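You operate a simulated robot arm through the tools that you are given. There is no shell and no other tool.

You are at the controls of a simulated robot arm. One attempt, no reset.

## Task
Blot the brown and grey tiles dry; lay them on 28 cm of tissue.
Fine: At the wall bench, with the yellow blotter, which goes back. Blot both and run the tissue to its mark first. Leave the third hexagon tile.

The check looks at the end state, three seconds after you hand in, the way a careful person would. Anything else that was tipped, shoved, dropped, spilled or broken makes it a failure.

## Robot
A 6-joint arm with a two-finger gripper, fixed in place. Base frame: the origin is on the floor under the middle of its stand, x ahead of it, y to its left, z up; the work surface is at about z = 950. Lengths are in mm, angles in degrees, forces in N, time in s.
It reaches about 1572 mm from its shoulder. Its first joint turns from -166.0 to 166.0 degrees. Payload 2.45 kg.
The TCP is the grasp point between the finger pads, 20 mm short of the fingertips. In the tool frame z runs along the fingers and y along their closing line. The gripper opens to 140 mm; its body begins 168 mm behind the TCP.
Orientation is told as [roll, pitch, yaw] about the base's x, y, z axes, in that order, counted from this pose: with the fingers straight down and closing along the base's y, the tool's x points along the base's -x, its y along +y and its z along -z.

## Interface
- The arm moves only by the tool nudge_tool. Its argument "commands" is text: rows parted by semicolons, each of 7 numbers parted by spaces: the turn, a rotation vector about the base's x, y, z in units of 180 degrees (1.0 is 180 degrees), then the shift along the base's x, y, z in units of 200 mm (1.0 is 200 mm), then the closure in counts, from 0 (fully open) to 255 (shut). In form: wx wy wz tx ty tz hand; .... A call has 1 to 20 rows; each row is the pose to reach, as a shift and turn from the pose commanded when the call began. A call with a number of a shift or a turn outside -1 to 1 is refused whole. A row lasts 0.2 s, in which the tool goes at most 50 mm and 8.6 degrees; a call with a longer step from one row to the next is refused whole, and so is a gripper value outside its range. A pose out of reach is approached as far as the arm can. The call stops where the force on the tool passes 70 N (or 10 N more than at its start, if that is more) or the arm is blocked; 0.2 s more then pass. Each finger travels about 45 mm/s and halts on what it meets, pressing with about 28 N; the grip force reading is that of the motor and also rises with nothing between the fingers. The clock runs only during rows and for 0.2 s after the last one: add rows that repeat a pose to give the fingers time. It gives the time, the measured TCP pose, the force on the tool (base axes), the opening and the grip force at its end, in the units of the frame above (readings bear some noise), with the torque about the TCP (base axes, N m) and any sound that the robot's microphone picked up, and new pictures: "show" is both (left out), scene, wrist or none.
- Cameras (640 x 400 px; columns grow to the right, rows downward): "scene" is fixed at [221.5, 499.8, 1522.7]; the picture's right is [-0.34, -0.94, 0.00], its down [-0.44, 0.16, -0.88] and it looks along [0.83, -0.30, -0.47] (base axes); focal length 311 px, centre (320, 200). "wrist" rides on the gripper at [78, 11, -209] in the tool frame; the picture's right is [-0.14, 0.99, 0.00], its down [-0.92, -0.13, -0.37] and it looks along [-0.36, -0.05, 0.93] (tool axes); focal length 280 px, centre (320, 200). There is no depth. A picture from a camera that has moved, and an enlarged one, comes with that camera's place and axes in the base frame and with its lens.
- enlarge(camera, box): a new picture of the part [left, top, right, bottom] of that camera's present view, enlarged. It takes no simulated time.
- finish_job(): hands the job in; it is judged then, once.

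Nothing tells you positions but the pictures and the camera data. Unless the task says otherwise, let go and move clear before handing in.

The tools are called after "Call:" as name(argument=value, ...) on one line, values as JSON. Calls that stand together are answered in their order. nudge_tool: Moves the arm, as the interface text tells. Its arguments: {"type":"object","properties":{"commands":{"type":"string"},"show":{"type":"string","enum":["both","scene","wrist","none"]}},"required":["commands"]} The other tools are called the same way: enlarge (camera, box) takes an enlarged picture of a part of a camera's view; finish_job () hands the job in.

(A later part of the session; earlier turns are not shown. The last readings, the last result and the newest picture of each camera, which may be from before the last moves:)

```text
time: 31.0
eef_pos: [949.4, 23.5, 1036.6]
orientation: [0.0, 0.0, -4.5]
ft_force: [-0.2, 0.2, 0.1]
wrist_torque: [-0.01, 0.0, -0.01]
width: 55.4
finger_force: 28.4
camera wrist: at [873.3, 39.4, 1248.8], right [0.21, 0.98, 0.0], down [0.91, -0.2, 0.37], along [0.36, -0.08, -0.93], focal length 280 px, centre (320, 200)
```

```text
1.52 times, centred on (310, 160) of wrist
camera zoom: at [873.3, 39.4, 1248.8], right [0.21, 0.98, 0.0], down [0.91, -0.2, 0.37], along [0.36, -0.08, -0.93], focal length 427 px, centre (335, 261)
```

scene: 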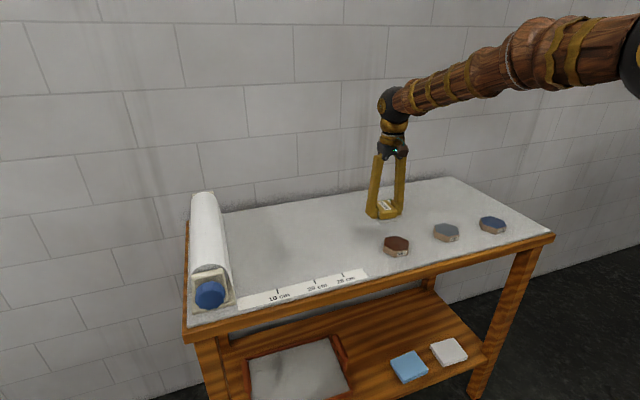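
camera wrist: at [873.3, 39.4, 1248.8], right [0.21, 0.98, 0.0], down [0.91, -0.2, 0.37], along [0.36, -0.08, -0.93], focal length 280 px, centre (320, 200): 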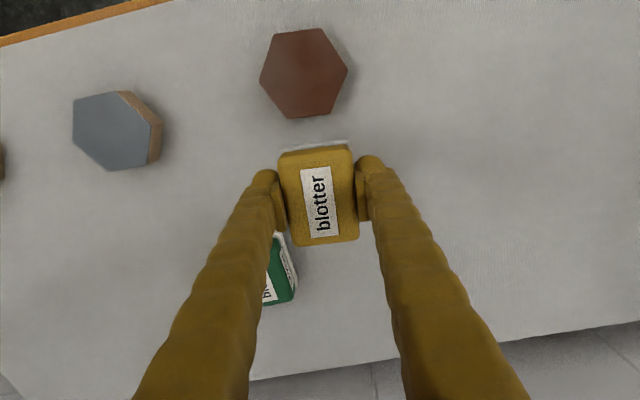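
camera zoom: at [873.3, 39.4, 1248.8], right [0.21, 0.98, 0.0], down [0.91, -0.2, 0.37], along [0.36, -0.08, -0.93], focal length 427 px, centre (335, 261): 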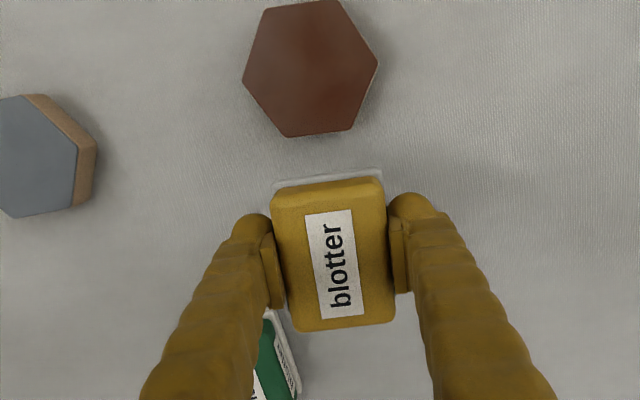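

Brown has lightened too. I'll give it two more light dabs, slightly offset to either side, so the whole face is covered, and see whether the colour changes further.

Call:
nudge_tool(commands="0 0 0 -0.12 -0.01 0 220; 0 0 0 -0.24 -0.02 0 220; 0 0 0 -0.36 -0.02 0 220; 0 0 0 -0.46 -0.02 0 220; 0 0 0 -0.46 -0.02 -0.08 220; 0 0 0 -0.46 -0.02 -0.15 220; 0 0 0 -0.46 -0.02 -0.18 220; 0 0 0 -0.46 -0.02 -0.19 220; 0 0 0 -0.46 -0.02 -0.194 220; 0 0 0 -0.46 -0.02 -0.194 220; 0 0 0 -0.46 -0.02 -0.194 220; 0 0 0 -0.46 -0.02 -0.194 220", show="none")

Call:
nudge_tool(commands="0 0 0 0 0 0.01 220; 0 0 0 0 0 0.05 220; 0 0 0 0 0.04 0.05 220; 0 0 0 0 0.08 0.05 220; 0 0 0 0 0.08 0.02 220; 0 0 0 0 0.08 0.005 220; 0 0 0 0 0.08 0 220; 0 0 0 0 0.08 0 220; 0 0 0 0 0.08 0 220; 0 0 0 0 0.08 0 220", show="none")

Call:
nudge_tool(commands="0 0 0 0 0 0.01 220; 0 0 0 0 0 0.05 220; 0 0 0 0 0 0.12 220; 0 0 0 0 0 0.2 220; 0 0 0 0.1 -0.02 0.2 220; 0 0 0 0.22 -0.04 0.2 220; 0 0 0 0.34 -0.06 0.2 220; 0 0 0 0.46 -0.06 0.2 220; 0 0 0 0.46 -0.06 0.2 220", show="both")

Call:
enlarge(camera="scene", box=[345, 190, 495, 280])

Call:
enlarge(camera="wrist", box=[100, 30, 520, 290])

```text
time: 33.6
eef_pos: [856.8, 19.7, 1001.7]
orientation: [0.1, -0.1, -4.5]
ft_force: [-1.7, -0.8, 21.4]
wrist_torque: [0.04, 0.0, -0.02]
width: 55.5
finger_force: 28.0
```

```text
time: 35.8
eef_pos: [857.8, 36.1, 999.9]
orientation: [0.0, -0.1, -4.5]
ft_force: [-3.9, 2.5, 29.6]
wrist_torque: [-0.06, 0.33, -0.02]
width: 55.5
finger_force: 27.9
```

```text
time: 37.8
eef_pos: [950.8, 23.1, 1038.2]
orientation: [0.0, 0.0, -4.4]
ft_force: [-0.4, -0.6, -0.7]
wrist_torque: [-0.03, -0.02, -0.01]
width: 55.4
finger_force: 28.0
camera wrist: at [873.2, 40.0, 1248.8], right [0.22, 0.98, 0.0], down [0.91, -0.2, 0.37], along [0.36, -0.08, -0.93], focal length 280 px, centre (320, 200)
```

scene: 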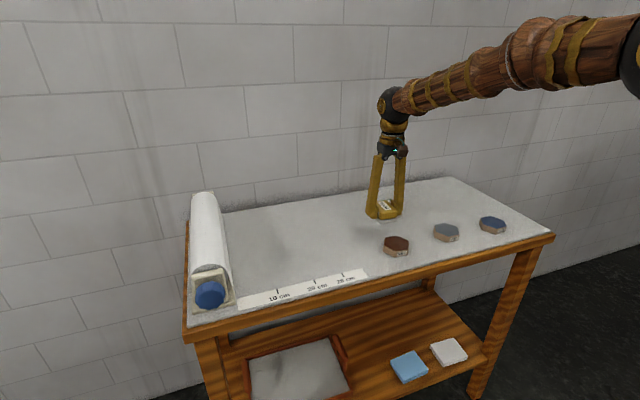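
wrist: 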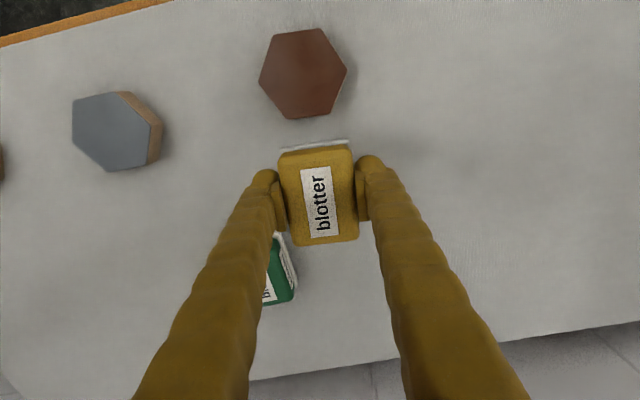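

```text
4.27 times, centred on (420, 235) of scene
camera zoom: at [221.5, 499.8, 1522.7], right [-0.34, -0.94, 0.0], down [-0.44, 0.16, -0.88], along [0.83, -0.3, -0.47], focal length 1326 px, centre (-107, 51)
```

zoom: 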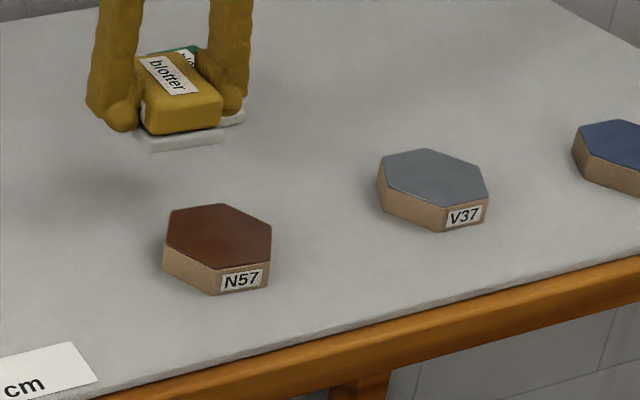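

```text
1.52 times, centred on (310, 160) of wrist
camera zoom: at [873.2, 40.0, 1248.8], right [0.22, 0.98, 0.0], down [0.91, -0.2, 0.37], along [0.36, -0.08, -0.93], focal length 427 px, centre (335, 261)
```

zoom: 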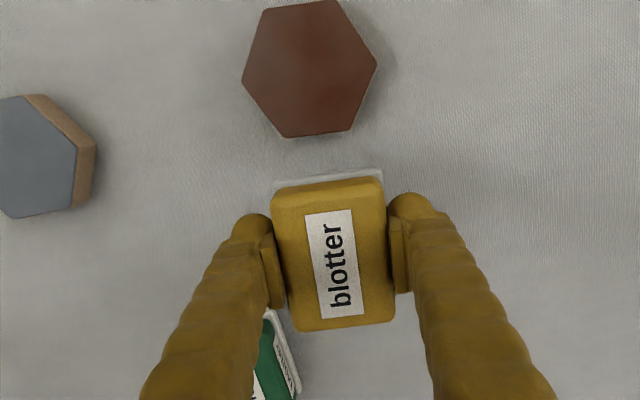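

No further change, so brown is dry. I'll give the grey one more dab for certainty on the way back.

Call:
nudge_tool(commands="0 0 0 -0.04 -0.12 0 220; 0 0 0 -0.09 -0.24 0 220; 0 0 0 -0.15 -0.36 0 220; 0 0 0 -0.2 -0.48 0 220; 0 0 0 -0.26 -0.6 0 220; 0 0 0 -0.32 -0.72 0 220; 0 0 0 -0.37 -0.84 0 220; 0 0 0 -0.414 -0.945 0 220; 0 0 0 -0.414 -0.945 -0.05 220; 0 0 0 -0.414 -0.945 -0.12 220; 0 0 0 -0.414 -0.945 -0.17 220; 0 0 0 -0.414 -0.945 -0.19 220; 0 0 0 -0.414 -0.945 -0.197 220; 0 0 0 -0.414 -0.945 -0.197 220; 0 0 0 -0.414 -0.945 -0.197 220; 0 0 0 -0.414 -0.945 -0.197 220", show="none")

Call:
nudge_tool(commands="0 0 0 0 0 0.01 220; 0 0 0 0 0 0.05 220; 0 0 0 0 0 0.12 220; 0 0 0 0 0 0.22 220; 0 0 0 0.1 -0.04 0.22 220; 0 0 0 0.25 -0.12 0.22 220; 0 0 0 0.4 -0.2 0.22 220; 0 0 0 0.55 -0.28 0.22 220; 0 0 0 0.7 -0.35 0.22 220; 0 0 0 0.82 -0.4 0.22 220; 0 0 0 0.925 -0.43 0.22 220; 0 0 0 0.925 -0.43 0.22 220", show="both")

Call:
enlarge(camera="scene", box=[370, 170, 520, 270])

```text
time: 41.2
eef_pos: [866.8, -165.6, 1000.5]
orientation: [0.0, -0.1, -4.5]
ft_force: [-1.7, 0.7, 21.6]
wrist_torque: [0.02, 0.02, 0.02]
width: 55.7
finger_force: 27.7
```

```text
time: 43.8
eef_pos: [1051.3, -251.4, 1044.6]
orientation: [0.0, 0.0, -4.6]
ft_force: [-0.7, 0.1, -0.9]
wrist_torque: [0.01, -0.01, 0.04]
width: 55.6
finger_force: 28.0
camera wrist: at [974.7, -234.5, 1254.9], right [0.21, 0.98, 0.0], down [0.91, -0.2, 0.37], along [0.36, -0.08, -0.93], focal length 280 px, centre (320, 200)
```

scene: 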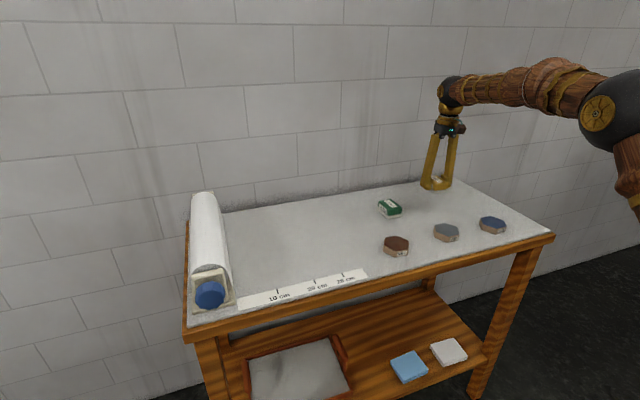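
wrist: 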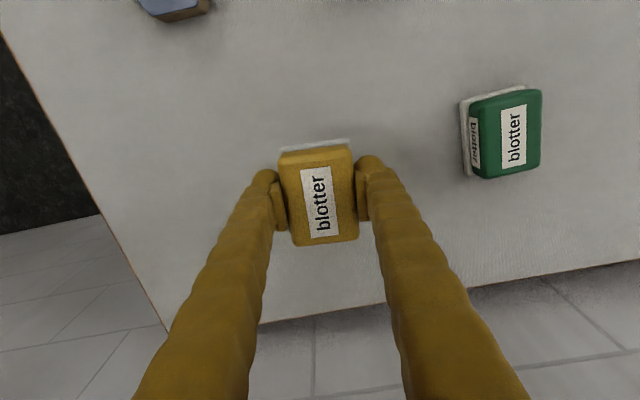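

```text
4.00 times, centred on (445, 220) of scene
camera zoom: at [221.5, 499.8, 1522.7], right [-0.34, -0.94, 0.0], down [-0.44, 0.16, -0.88], along [0.83, -0.3, -0.47], focal length 1243 px, centre (-180, 120)
```

zoom: 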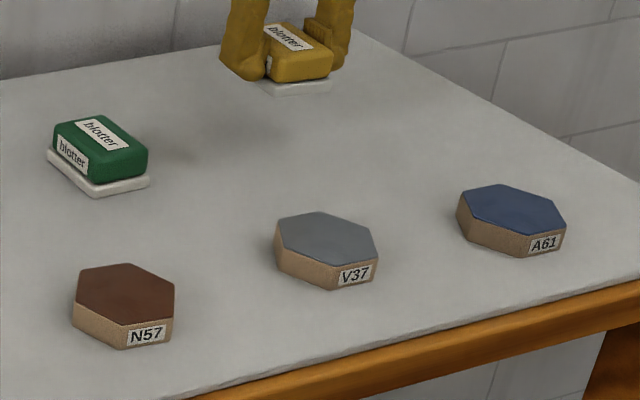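

Both tiles are dry and light in colour. I'll now put the yellow blotter back on its spot.

Call:
nudge_tool(commands="0 0 0 -0.005 -0.005 -0.1 220; 0 0 0 -0.005 -0.005 -0.2 220; 0 0 0 -0.005 -0.005 -0.28 220; 0 0 0 -0.005 -0.005 -0.31 220; 0 0 0 -0.005 -0.005 -0.325 220; 0 0 0 -0.005 -0.005 -0.33 220; 0 0 0 -0.005 -0.005 -0.335 220; 0 0 0 -0.005 -0.005 -0.335 220", show="none")

Call:
enlarge(camera="scene", box=[390, 160, 490, 225])

```text
time: 45.6
eef_pos: [1050.9, -252.4, 976.8]
orientation: [0.0, 0.0, -4.6]
ft_force: [0.3, 0.0, 0.0]
wrist_torque: [0.0, -0.06, -0.04]
width: 55.6
finger_force: 28.4
```

```text
6.15 times, centred on (440, 192) of scene
camera zoom: at [221.5, 499.8, 1522.7], right [-0.34, -0.94, 0.0], down [-0.44, 0.16, -0.88], along [0.83, -0.3, -0.47], focal length 1912 px, centre (-418, 246)
```

zoom: 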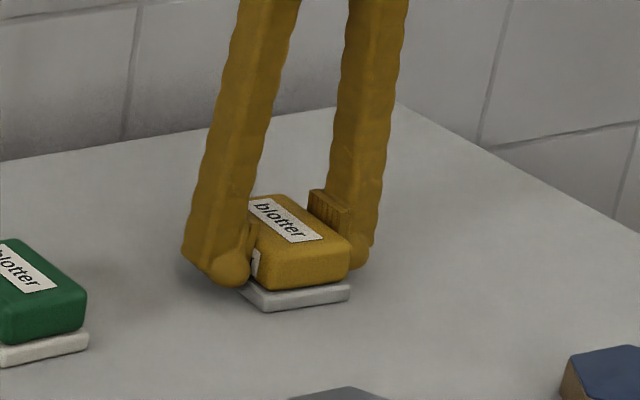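

Call:
nudge_tool(commands="0 0 0 0 0 -0.003 220; 0 0 0 0 0 -0.005 220; 0 0 0 0 0 -0.005 220", show="none")

```text
time: 46.4
eef_pos: [1051.7, -252.1, 977.6]
orientation: [0.0, 0.0, -4.5]
ft_force: [3.8, 0.6, 12.9]
wrist_torque: [0.02, 0.05, -0.03]
width: 55.4
finger_force: 28.3
```

Contact with the bench at 13 N. I'll release to a modest opening and rise straight up.

Call:
nudge_tool(commands="0 0 0 0 0 0.002 180; 0 0 0 0 0 0.004 130; 0 0 0 0 0 0.004 90; 0 0 0 0 0 0.004 70; 0 0 0 0 0 0.004 70; 0 0 0 0 0 0.004 70; 0 0 0 0 0 0.06 70; 0 0 0 0 0 0.15 70; 0 0 0 0 0 0.3 70; 0 0 0 0 0 0.45 70; 0 0 0 0 0 0.6 70; 0 0 0 0 0 0.6 70", show="both")

Call:
enlarge(camera="scene", box=[370, 180, 460, 230])

```text
time: 49.0
eef_pos: [1051.6, -252.7, 1096.6]
orientation: [0.0, 0.0, -4.5]
ft_force: [0.4, -0.1, -0.4]
wrist_torque: [0.0, 0.0, 0.01]
width: 101.6
finger_force: 0.1
camera wrist: at [974.2, -236.0, 1306.2], right [0.21, 0.98, 0.0], down [0.91, -0.2, 0.37], along [0.36, -0.08, -0.93], focal length 280 px, centre (320, 200)
```

scene: 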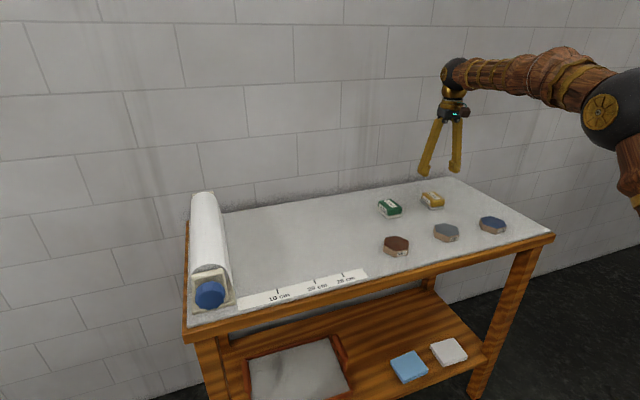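
wrist: 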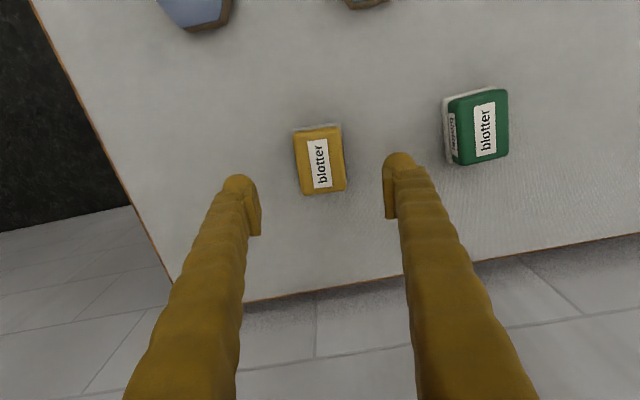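

```text
7.11 times, centred on (415, 205) of scene
camera zoom: at [221.5, 499.8, 1522.7], right [-0.34, -0.94, 0.0], down [-0.44, 0.16, -0.88], along [0.83, -0.3, -0.47], focal length 2209 px, centre (-356, 164)
```

zoom: 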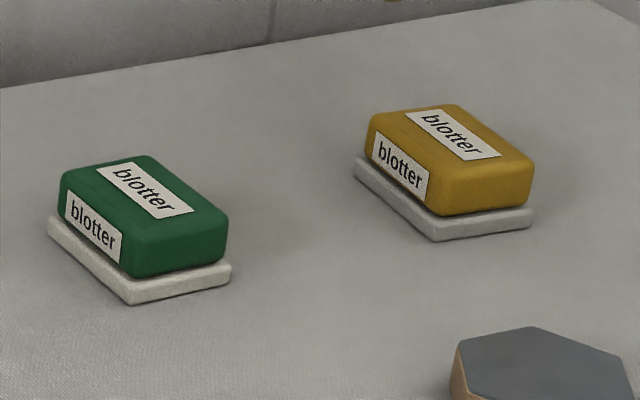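

The blotter is back exactly where it was. Now I'll travel left at a safe height toward the tissue roll to inspect it.

Call:
nudge_tool(commands="0 0 0.005 -0.06 0.2 0.05 60; 0 0 0.01 -0.12 0.4 0.1 40; 0 0 0.015 -0.18 0.6 0.15 20; 0 0 0.02 -0.24 0.8 0.2 0; 0 0 0.025 -0.3 1.0 0.25 0", show="none")

Call:
nudge_tool(commands="0 0 0 -0.06 0.2 0 0; 0 0 0 -0.12 0.4 0 0; 0 0 0 -0.18 0.6 0 0; 0 0 0 -0.24 0.8 0 0; 0 0 0 -0.3 1.0 0 0", show="none")

Call:
nudge_tool(commands="0 0 0 -0.06 0.2 0 0; 0 0 0 -0.12 0.4 0 0; 0 0 0 -0.18 0.6 0 0; 0 0 0 -0.24 0.8 0 0; 0 0 0 -0.3 1.0 0 0", show="none")

Call:
nudge_tool(commands="0 0 0 -0.06 0.2 0 0; 0 0 0 -0.12 0.4 0 0; 0 0 0 -0.18 0.6 0 0; 0 0 0 -0.24 0.8 0 0; 0 0 0 -0.28 0.9 0 0; 0 0 0 -0.28 0.9 0 0", show="both")

```text
time: 50.2
eef_pos: [989.9, -52.3, 1145.4]
orientation: [0.1, 0.1, 0.0]
ft_force: [0.1, -0.7, -0.5]
wrist_torque: [0.06, 0.02, 0.01]
width: 139.6
finger_force: 0.1
```

```text
time: 51.4
eef_pos: [930.4, 148.2, 1146.6]
orientation: [0.0, 0.0, 0.0]
ft_force: [0.2, 0.4, 0.0]
wrist_torque: [0.0, -0.01, -0.04]
width: 140.1
finger_force: 0.0
```

```text
time: 52.6
eef_pos: [869.8, 348.9, 1144.8]
orientation: [0.0, 0.0, -0.1]
ft_force: [0.2, 0.2, 0.2]
wrist_torque: [0.04, 0.0, -0.02]
width: 140.0
finger_force: 0.0
```

```text
time: 54.0
eef_pos: [814.1, 528.7, 1145.1]
orientation: [0.1, 0.0, 0.1]
ft_force: [-0.2, -0.6, -1.0]
wrist_torque: [-0.01, 0.01, -0.02]
width: 139.7
finger_force: 0.0
camera wrist: at [737.1, 538.5, 1355.5], right [0.14, 0.99, 0.0], down [0.92, -0.13, 0.37], along [0.37, -0.05, -0.93], focal length 280 px, centre (320, 200)
```

scene: 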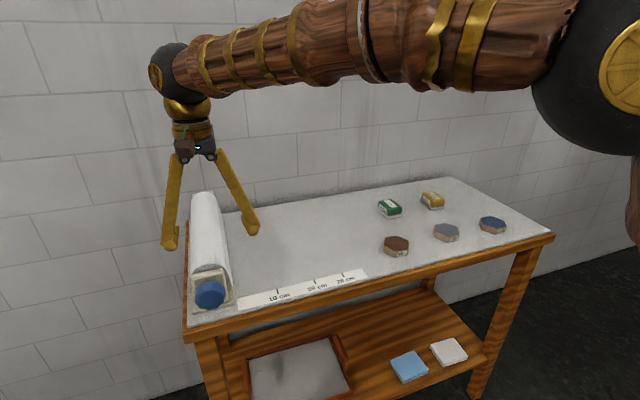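
wrist: 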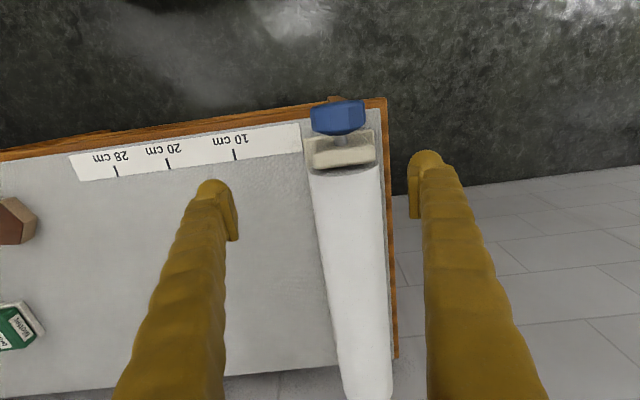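

Call:
enlarge(camera="wrist", box=[280, 80, 440, 180])

Call:
enlarge(camera="wrist", box=[230, 120, 430, 300])

Call:
enlarge(camera="scene", box=[170, 180, 270, 330])

```text
4.00 times, centred on (360, 130) of wrist
camera zoom: at [737.1, 538.5, 1355.5], right [0.14, 0.99, 0.0], down [0.92, -0.13, 0.37], along [0.37, -0.05, -0.93], focal length 1122 px, centre (160, 480)
```

zoom: 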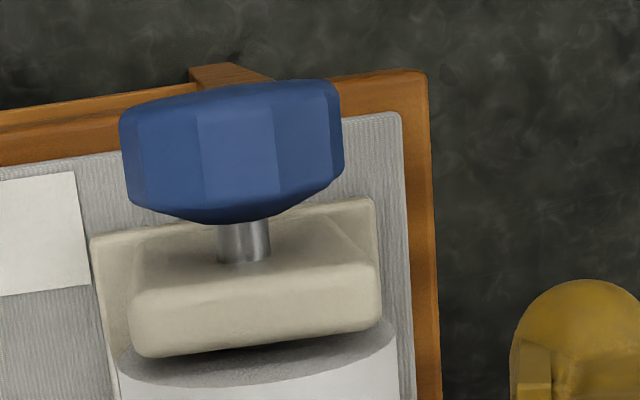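

```text
2.22 times, centred on (330, 210) of wrist
camera zoom: at [737.1, 538.5, 1355.5], right [0.14, 0.99, 0.0], down [0.92, -0.13, 0.37], along [0.37, -0.05, -0.93], focal length 623 px, centre (298, 178)
```

zoom: 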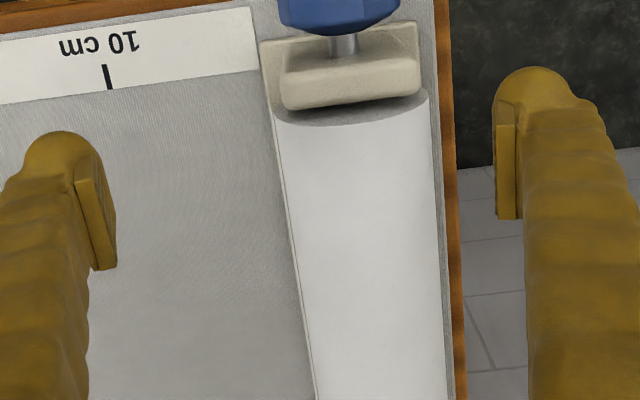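

```text
2.67 times, centred on (220, 255) of scene
camera zoom: at [221.5, 499.8, 1522.7], right [-0.34, -0.94, 0.0], down [-0.44, 0.16, -0.88], along [0.83, -0.3, -0.47], focal length 828 px, centre (587, 53)
```

zoom: 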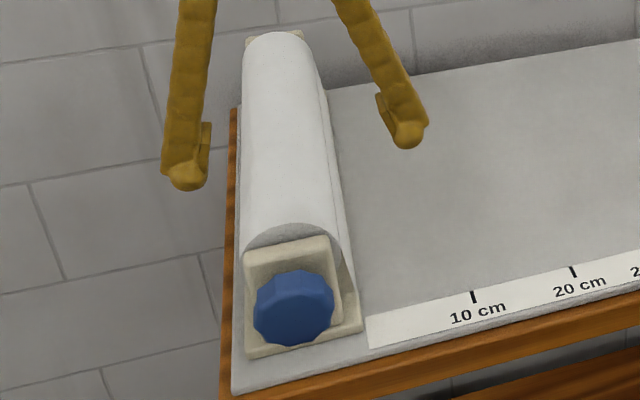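

The knob is a faceted blue wheel in front of the bracket, centred near (765, 556, ~1018), with its axis along x. I want a closer look at how the tissue leaves the roll.

Call:
enlarge(camera="scene", box=[195, 190, 255, 290])

Call:
enlarge(camera="scene", box=[185, 255, 255, 325])

Call:
enlarge(camera="wrist", box=[290, 150, 350, 230])

```text
4.00 times, centred on (225, 240) of scene
camera zoom: at [221.5, 499.8, 1522.7], right [-0.34, -0.94, 0.0], down [-0.44, 0.16, -0.88], along [0.83, -0.3, -0.47], focal length 1243 px, centre (700, 40)
```

zoom: 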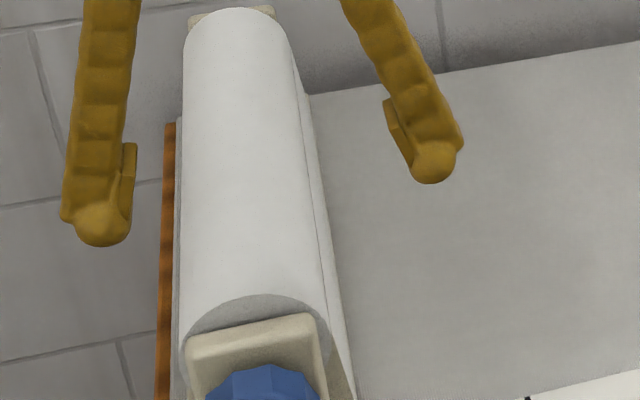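

```text
5.71 times, centred on (220, 290) of scene
camera zoom: at [221.5, 499.8, 1522.7], right [-0.34, -0.94, 0.0], down [-0.44, 0.16, -0.88], along [0.83, -0.3, -0.47], focal length 1775 px, centre (891, -314)
```

zoom: 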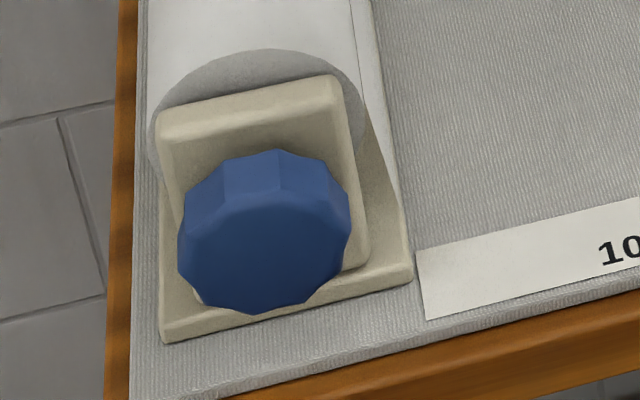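

```text
5.00 times, centred on (320, 190) of wrist
camera zoom: at [737.1, 538.5, 1355.5], right [0.14, 0.99, 0.0], down [0.92, -0.13, 0.37], along [0.37, -0.05, -0.93], focal length 1402 px, centre (320, 250)
```

zoom: 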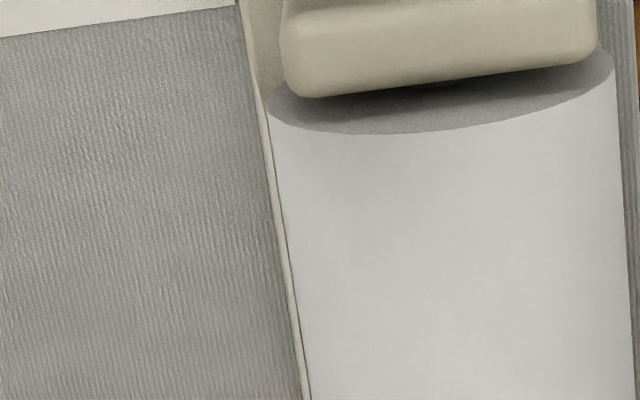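

Call:
enlarge(camera="scene", box=[190, 275, 230, 315])

Call:
enlarge(camera="wrist", box=[300, 92, 380, 142])

```text
10.00 times, centred on (210, 295) of scene
camera zoom: at [221.5, 499.8, 1522.7], right [-0.34, -0.94, 0.0], down [-0.44, 0.16, -0.88], along [0.83, -0.3, -0.47], focal length 3107 px, centre (1420, -750)
```

zoom: 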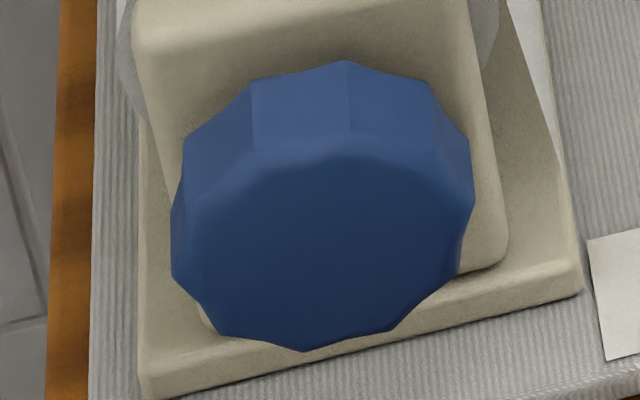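

```text
8.00 times, centred on (340, 117) of wrist
camera zoom: at [737.1, 538.5, 1355.5], right [0.14, 0.99, 0.0], down [0.92, -0.13, 0.37], along [0.37, -0.05, -0.93], focal length 2243 px, centre (160, 864)
```

zoom: 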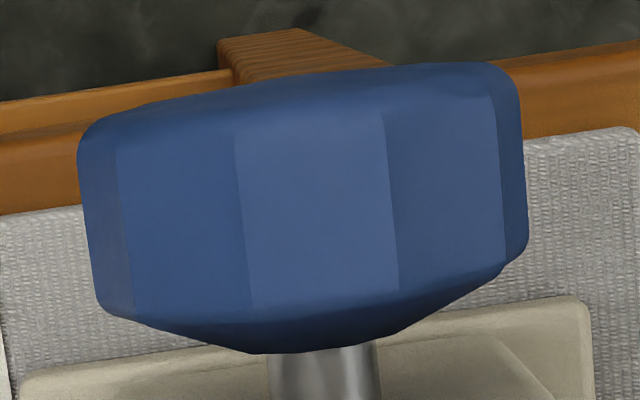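

The knob is a 10-sided wheel, flats on top and bottom, centred at about (765, 555, 1026). I'll come down over it with the fingers straddling it vertically, so the wrist camera keeps a view of the tissue.

Call:
nudge_tool(commands="0 0 0 -0.12 0.07 0 0; 0 0 0 -0.246 0.1355 0 0; 0 0 0 -0.246 0.1355 -0.1 0; 0 0 0 -0.246 0.1355 -0.2 0; 0 0 0 -0.246 0.1355 -0.3 0; 0 0 0 -0.246 0.1355 -0.4 0; 0 0 0 -0.246 0.1355 -0.5 0; 0 0 0 -0.246 0.1355 -0.5 0", show="both")

Call:
enlarge(camera="scene", box=[150, 180, 290, 330])

Call:
enlarge(camera="wrist", box=[180, 80, 460, 255])

```text
time: 55.8
eef_pos: [765.8, 553.9, 1045.1]
orientation: [0.0, 0.0, -0.1]
ft_force: [0.6, 0.2, -0.5]
wrist_torque: [0.02, -0.03, 0.03]
width: 139.8
finger_force: 0.0
camera wrist: at [687.8, 565.0, 1255.7], right [0.14, 0.99, 0.0], down [0.92, -0.13, 0.37], along [0.36, -0.05, -0.93], focal length 280 px, centre (320, 200)
```

scene: 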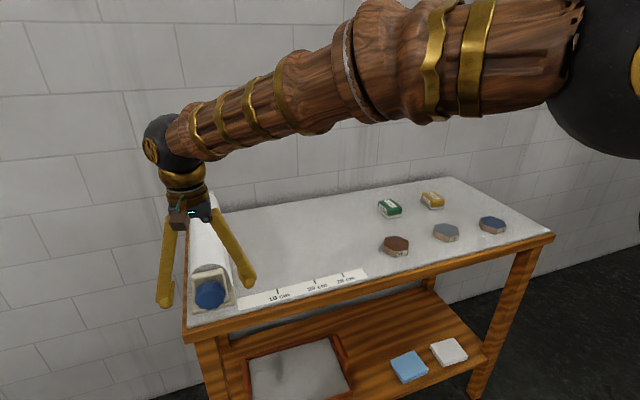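
wrist: 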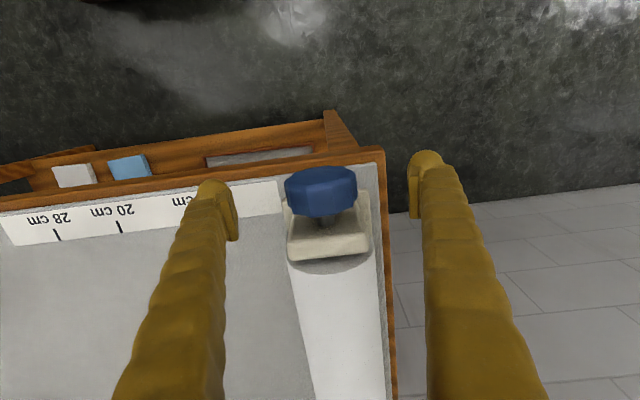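

```text
2.67 times, centred on (220, 255) of scene
camera zoom: at [221.5, 499.8, 1522.7], right [-0.34, -0.94, 0.0], down [-0.44, 0.16, -0.88], along [0.83, -0.3, -0.47], focal length 828 px, centre (587, 53)
```

zoom: 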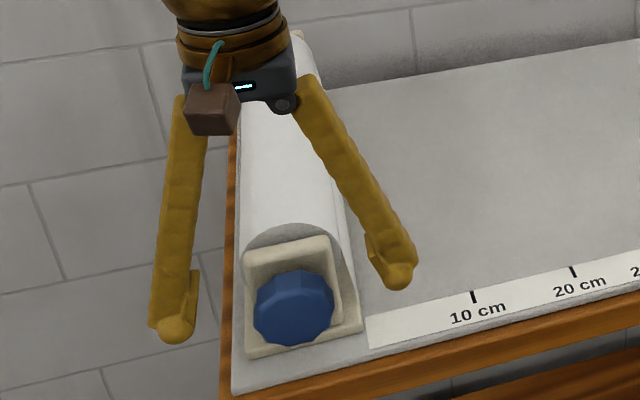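

```text
2.29 times, centred on (320, 168) of wrist
camera zoom: at [687.8, 565.0, 1255.7], right [0.14, 0.99, 0.0], down [0.92, -0.13, 0.37], along [0.36, -0.05, -0.93], focal length 641 px, centre (320, 274)
```

zoom: 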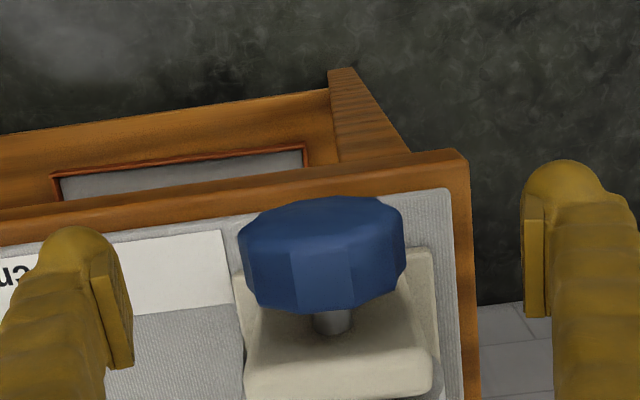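

Knob is centred between the fingers. I'll lower to the axis height, roll the hand 18° so the pads meet opposite flats, and close.

Call:
nudge_tool(commands="0 0 0 0 0 -0.05 0; 0 0 0 0 0 -0.095 0; 0.035 0 0 0 0 -0.095 0; 0.07 0 0 0 0 -0.095 0; 0.1 0 0 0 0 -0.095 0; 0.1 0 0 0 0 -0.095 0", show="both")

Call:
enlarge(camera="scene", box=[150, 180, 290, 330])

Call:
enlarge(camera="wrist", box=[180, 80, 460, 255])

```text
time: 57.2
eef_pos: [764.9, 554.1, 1027.3]
orientation: [18.0, 0.1, 0.0]
ft_force: [0.0, -0.6, -0.7]
wrist_torque: [0.0, 0.0, 0.0]
width: 140.0
finger_force: 0.2
camera wrist: at [688.0, 500.0, 1230.2], right [0.14, 0.94, 0.31], down [0.92, -0.24, 0.31], along [0.36, 0.24, -0.9], focal length 280 px, centre (320, 200)
```

scene: 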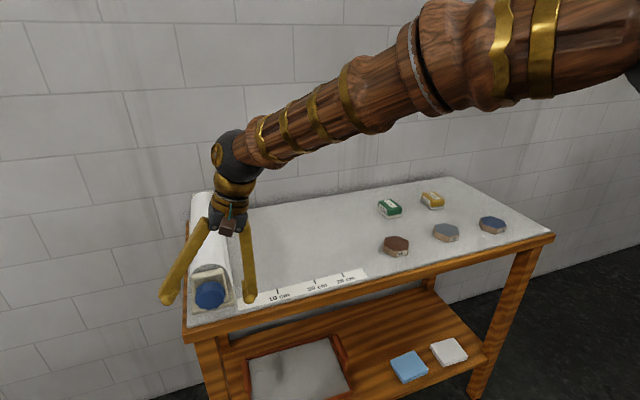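
wrist: 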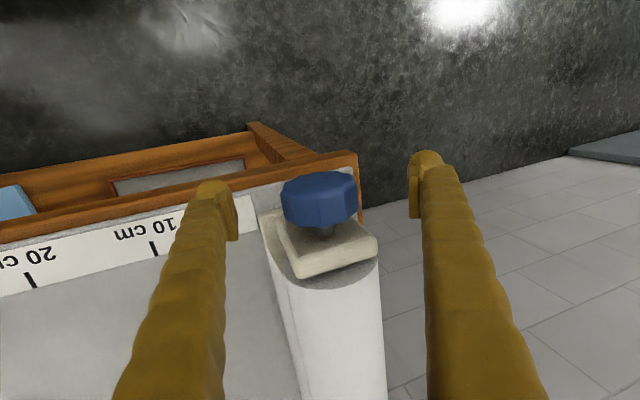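

```text
2.67 times, centred on (220, 255) of scene
camera zoom: at [221.5, 499.8, 1522.7], right [-0.34, -0.94, 0.0], down [-0.44, 0.16, -0.88], along [0.83, -0.3, -0.47], focal length 828 px, centre (587, 53)
```

zoom: 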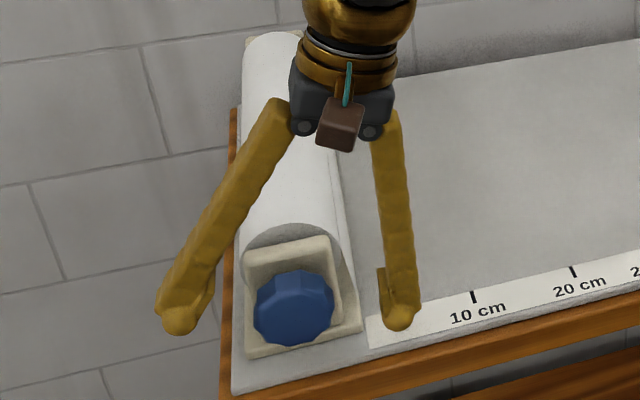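

```text
2.29 times, centred on (320, 168) of wrist
camera zoom: at [688.0, 500.0, 1230.2], right [0.14, 0.94, 0.31], down [0.92, -0.24, 0.31], along [0.36, 0.24, -0.9], focal length 641 px, centre (320, 274)
```

zoom: 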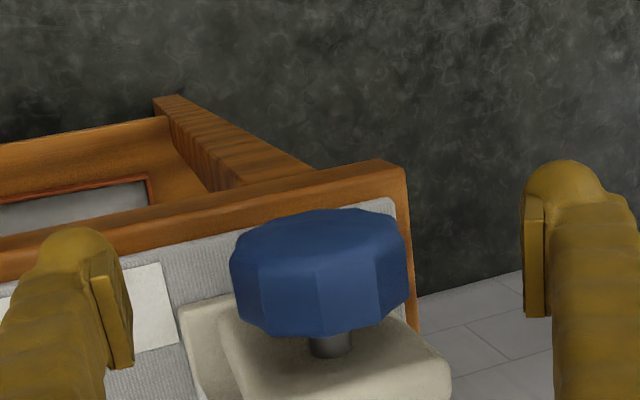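

Call:
enlarge(camera="wrist", box=[230, 200, 400, 400])

Call:
nudge_tool(commands="0 0 0 0 0 0 60; 0 0 0 0 0 0 110; 0 0 0 0 0 0 150; 0 0 0 0 0 0 180; 0 0 0 0 0 0 200; 0 0 0 0 0 0 200; 0 0 0 0 0 0 200; 0 0 0 0 0 0 200", show="both")

Call:
enlarge(camera="scene", box=[150, 180, 290, 330])

Call:
enlarge(camera="wrist", box=[180, 80, 460, 255])

```text
2.00 times, centred on (315, 300) of wrist
camera zoom: at [688.0, 500.0, 1230.2], right [0.14, 0.94, 0.31], down [0.92, -0.24, 0.31], along [0.36, 0.24, -0.9], focal length 561 px, centre (330, 0)
```

zoom: 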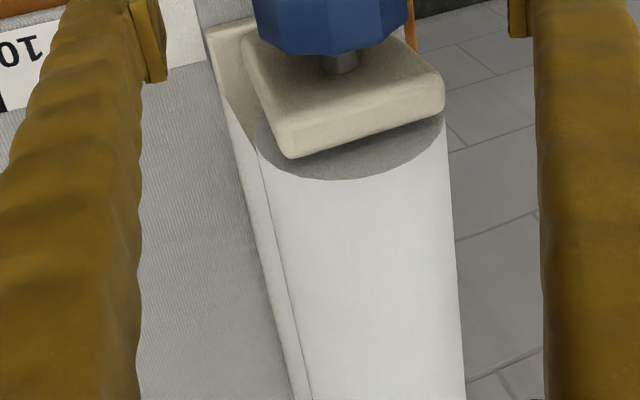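

```text
time: 59.0
eef_pos: [765.7, 553.6, 1026.8]
orientation: [18.0, 0.0, 0.0]
ft_force: [-2.2, -7.7, -0.4]
wrist_torque: [-0.01, 0.0, 0.07]
width: 57.1
finger_force: 45.0
camera wrist: at [688.1, 499.8, 1230.2], right [0.14, 0.94, 0.31], down [0.92, -0.24, 0.31], along [0.36, 0.24, -0.9], focal length 280 px, centre (320, 200)
```

scene: 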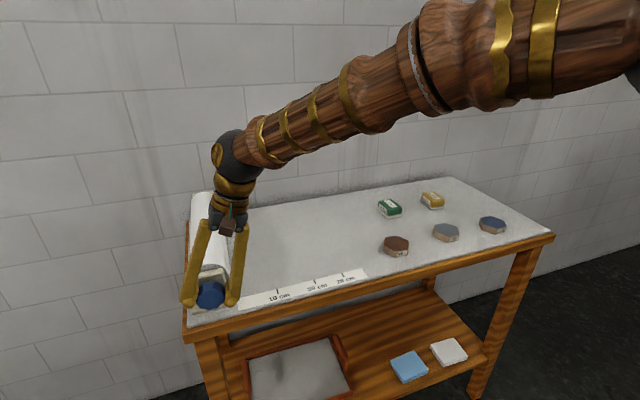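
wrist: 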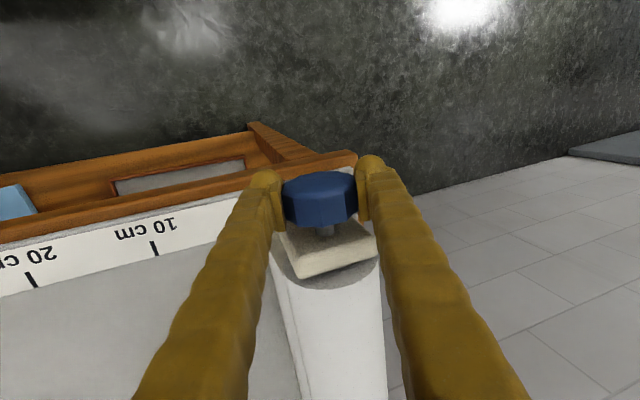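

```text
2.67 times, centred on (220, 255) of scene
camera zoom: at [221.5, 499.8, 1522.7], right [-0.34, -0.94, 0.0], down [-0.44, 0.16, -0.88], along [0.83, -0.3, -0.47], focal length 828 px, centre (587, 53)
```

zoom: 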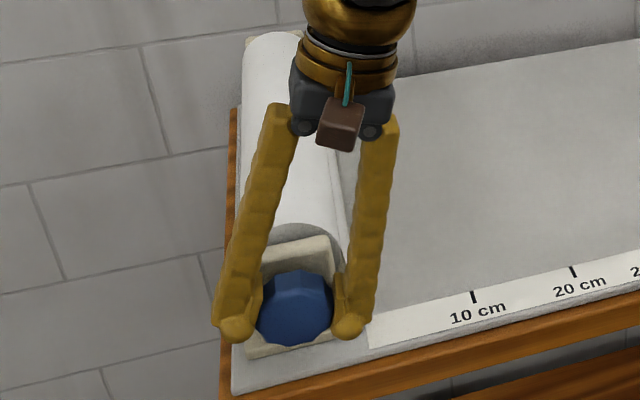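

```text
2.29 times, centred on (320, 168) of wrist
camera zoom: at [688.1, 499.8, 1230.2], right [0.14, 0.94, 0.31], down [0.92, -0.24, 0.31], along [0.36, 0.24, -0.9], focal length 641 px, centre (320, 274)
```

zoom: 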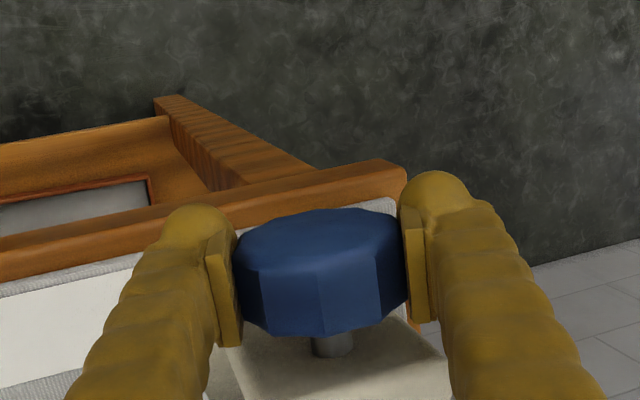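

From this angle I can see the tissue hangs over the -y side of the roll, so the top must move toward -y: the knob must turn positively about +x. I'll turn it 36° as a test.

Call:
nudge_tool(commands="0.02 0 0 0 0 0 200; 0.05 0 0 0 0 0 200; 0.08 0 0 0 0 0 200; 0.11 0 0 0 0 0 200; 0.14 0 0 0 0 0 200; 0.17 0 0 0 0 0 200; 0.2 0 0 0 0 0 200; 0.2 0 0 0 0 0 200", show="both")

Call:
enlarge(camera="scene", box=[150, 180, 290, 330])

```text
time: 60.8
eef_pos: [765.8, 553.4, 1025.7]
orientation: [54.0, 0.0, 0.0]
ft_force: [2.7, -34.6, -16.4]
wrist_torque: [-0.08, -0.35, 0.07]
width: 57.0
finger_force: 44.7
camera wrist: at [688.3, 390.6, 1159.0], right [0.14, 0.58, 0.8], down [0.92, -0.37, 0.11], along [0.37, 0.72, -0.59], focal length 280 px, centre (320, 200)
```

scene: 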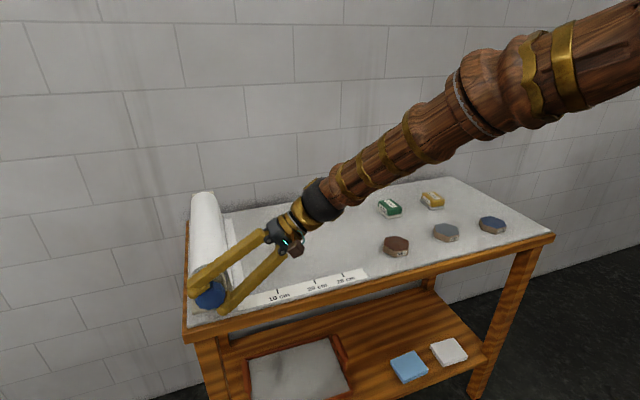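
wrist: 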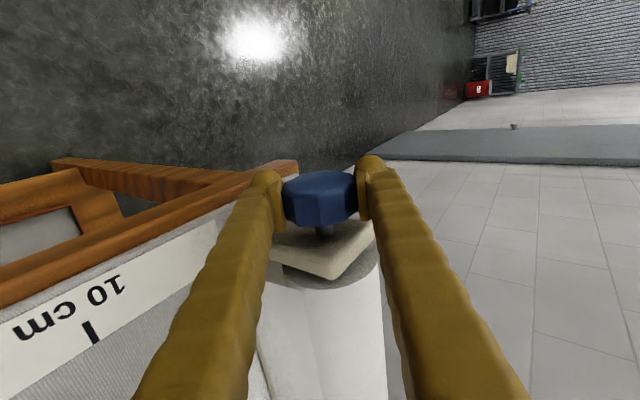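

```text
2.67 times, centred on (220, 255) of scene
camera zoom: at [221.5, 499.8, 1522.7], right [-0.34, -0.94, 0.0], down [-0.44, 0.16, -0.88], along [0.83, -0.3, -0.47], focal length 828 px, centre (587, 53)
```

zoom: 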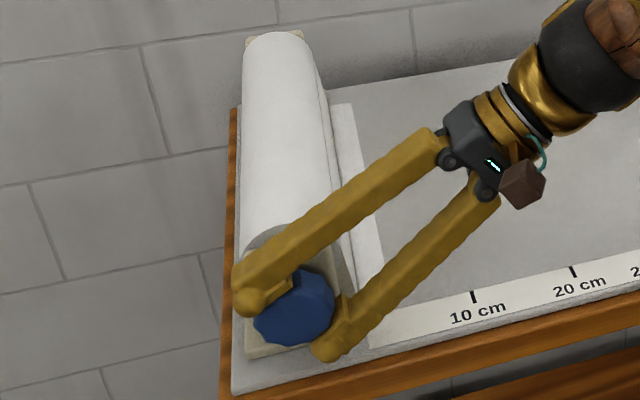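

The tissue is feeding out: its edge moved about 27 mm for 36° (≈0.76 mm/deg). About 336° more is needed. I'll open slightly, correct the centring by 2 mm, and swing the hand back for a new grip.

Call:
nudge_tool(commands="0 0 0 0 0 0 150; 0 0 0 0 0 -0.004 114; 0 0 0 0 0 -0.008 114; 0 0 0 0.0 0.0015 -0.011 114; -0.04 0 0 0 0.0015 -0.011 114; -0.08 0 0 0 0.0015 -0.011 114; -0.12 0 0 0 0.0015 -0.011 114; -0.16 0 0 0 0.0015 -0.011 114; -0.2 0 0 0 0.0015 -0.011 114; -0.24 0 0 0 0.0015 -0.011 114; -0.28 0 0 0 0.0015 -0.011 114; -0.32 0 0 0 0.0015 -0.011 114; -0.36 0 0 0 0.0015 -0.011 114; -0.4 0 0 0 0.0015 -0.011 114; -0.4 0 0 0 0.0015 -0.011 114", show="both")

Call:
enlarge(camera="scene", box=[150, 180, 290, 330])

Call:
enlarge(camera="wrist", box=[180, 80, 460, 255])

```text
time: 64.0
eef_pos: [765.0, 554.0, 1024.6]
orientation: [-18.2, 0.2, 0.0]
ft_force: [-0.4, 0.6, 0.1]
wrist_torque: [0.0, 0.0, 0.0]
width: 77.4
finger_force: 0.1
camera wrist: at [687.8, 629.5, 1221.2], right [0.14, 0.94, -0.31], down [0.92, -0.01, 0.39], along [0.37, -0.34, -0.87], focal length 280 px, centre (320, 200)
```

scene: 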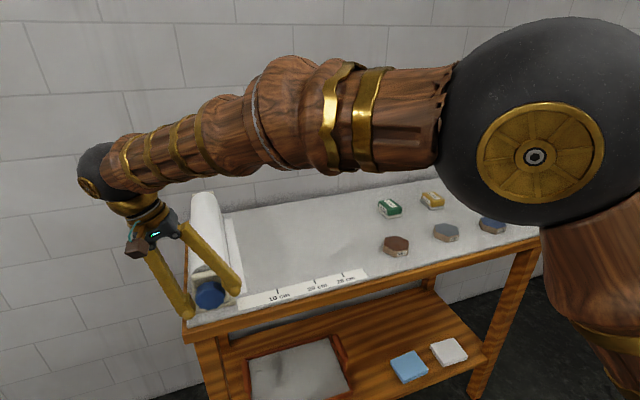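
wrist: 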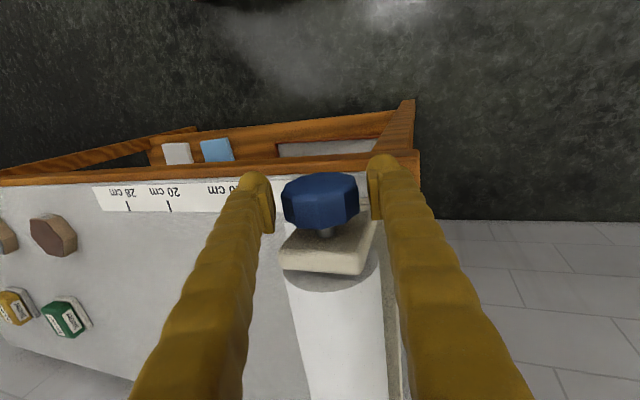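

```text
2.67 times, centred on (220, 255) of scene
camera zoom: at [221.5, 499.8, 1522.7], right [-0.34, -0.94, 0.0], down [-0.44, 0.16, -0.88], along [0.83, -0.3, -0.47], focal length 828 px, centre (587, 53)
```

zoom: 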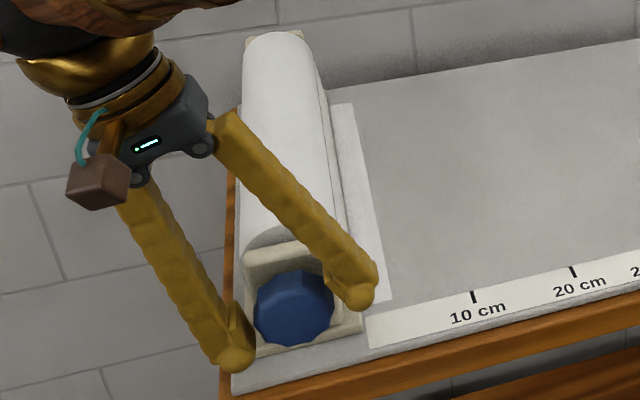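

```text
2.29 times, centred on (320, 168) of wrist
camera zoom: at [687.8, 629.5, 1221.2], right [0.14, 0.94, -0.31], down [0.92, -0.01, 0.39], along [0.37, -0.34, -0.87], focal length 641 px, centre (320, 274)
```

zoom: 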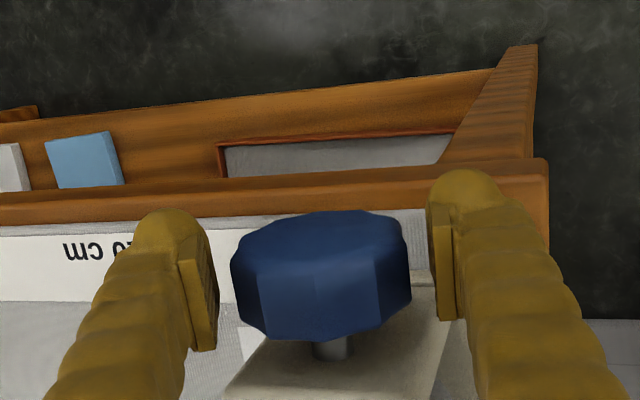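

The arm has room here. I'll go on to -54°, then grip the knob.

Call:
nudge_tool(commands="-0.04 0 0 0 0 0 114; -0.08 0 0 0 0 0 114; -0.12 0 0 0 0 0 114; -0.16 0 0 0 0 0 114; -0.2 0 0 0 0 0 114; -0.2 0 0 0 0 0 114; -0.2 0 0 0 0 0 150; -0.2 0 0 0 0 0 180; -0.2 0 0 0 0 0 200; -0.2 0 0 0 0 0 200; -0.2 0 0 0 0 0 200", show="both")

Call:
enlarge(camera="scene", box=[150, 180, 290, 330])

Call:
enlarge(camera="wrist", box=[180, 80, 460, 255])

```text
time: 66.4
eef_pos: [765.9, 554.8, 1024.8]
orientation: [-54.0, 0.0, 0.0]
ft_force: [-2.4, 0.1, 0.0]
wrist_torque: [0.04, 0.11, -0.05]
width: 57.1
finger_force: 45.1
camera wrist: at [687.8, 730.0, 1140.0], right [0.14, 0.58, -0.8], down [0.92, 0.22, 0.32], along [0.36, -0.78, -0.51], focal length 280 px, centre (320, 200)
```

scene: 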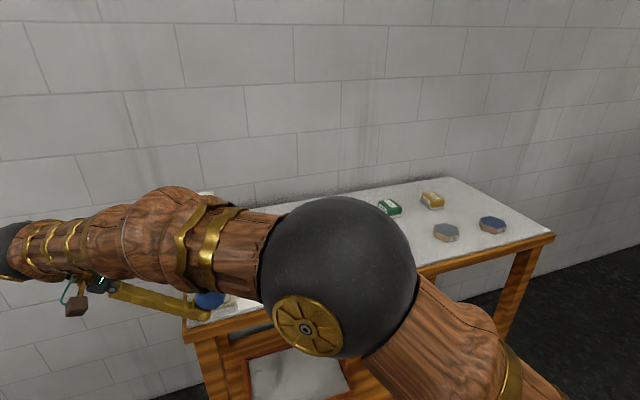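
wrist: 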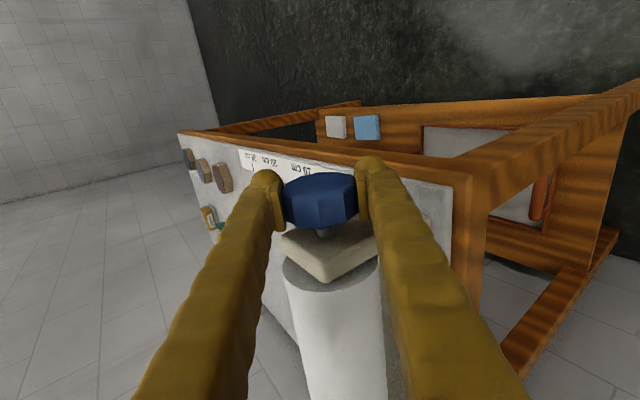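

```text
2.67 times, centred on (220, 255) of scene
camera zoom: at [221.5, 499.8, 1522.7], right [-0.34, -0.94, 0.0], down [-0.44, 0.16, -0.88], along [0.83, -0.3, -0.47], focal length 828 px, centre (587, 53)
```

zoom: 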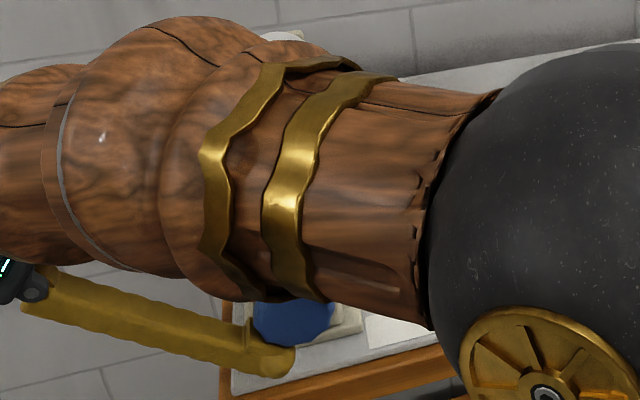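

```text
2.29 times, centred on (320, 168) of wrist
camera zoom: at [687.8, 730.0, 1140.0], right [0.14, 0.58, -0.8], down [0.92, 0.22, 0.32], along [0.36, -0.78, -0.51], focal length 641 px, centre (320, 274)
```

zoom: 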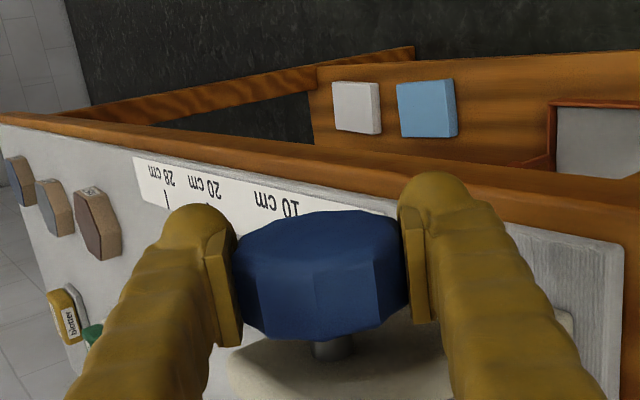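

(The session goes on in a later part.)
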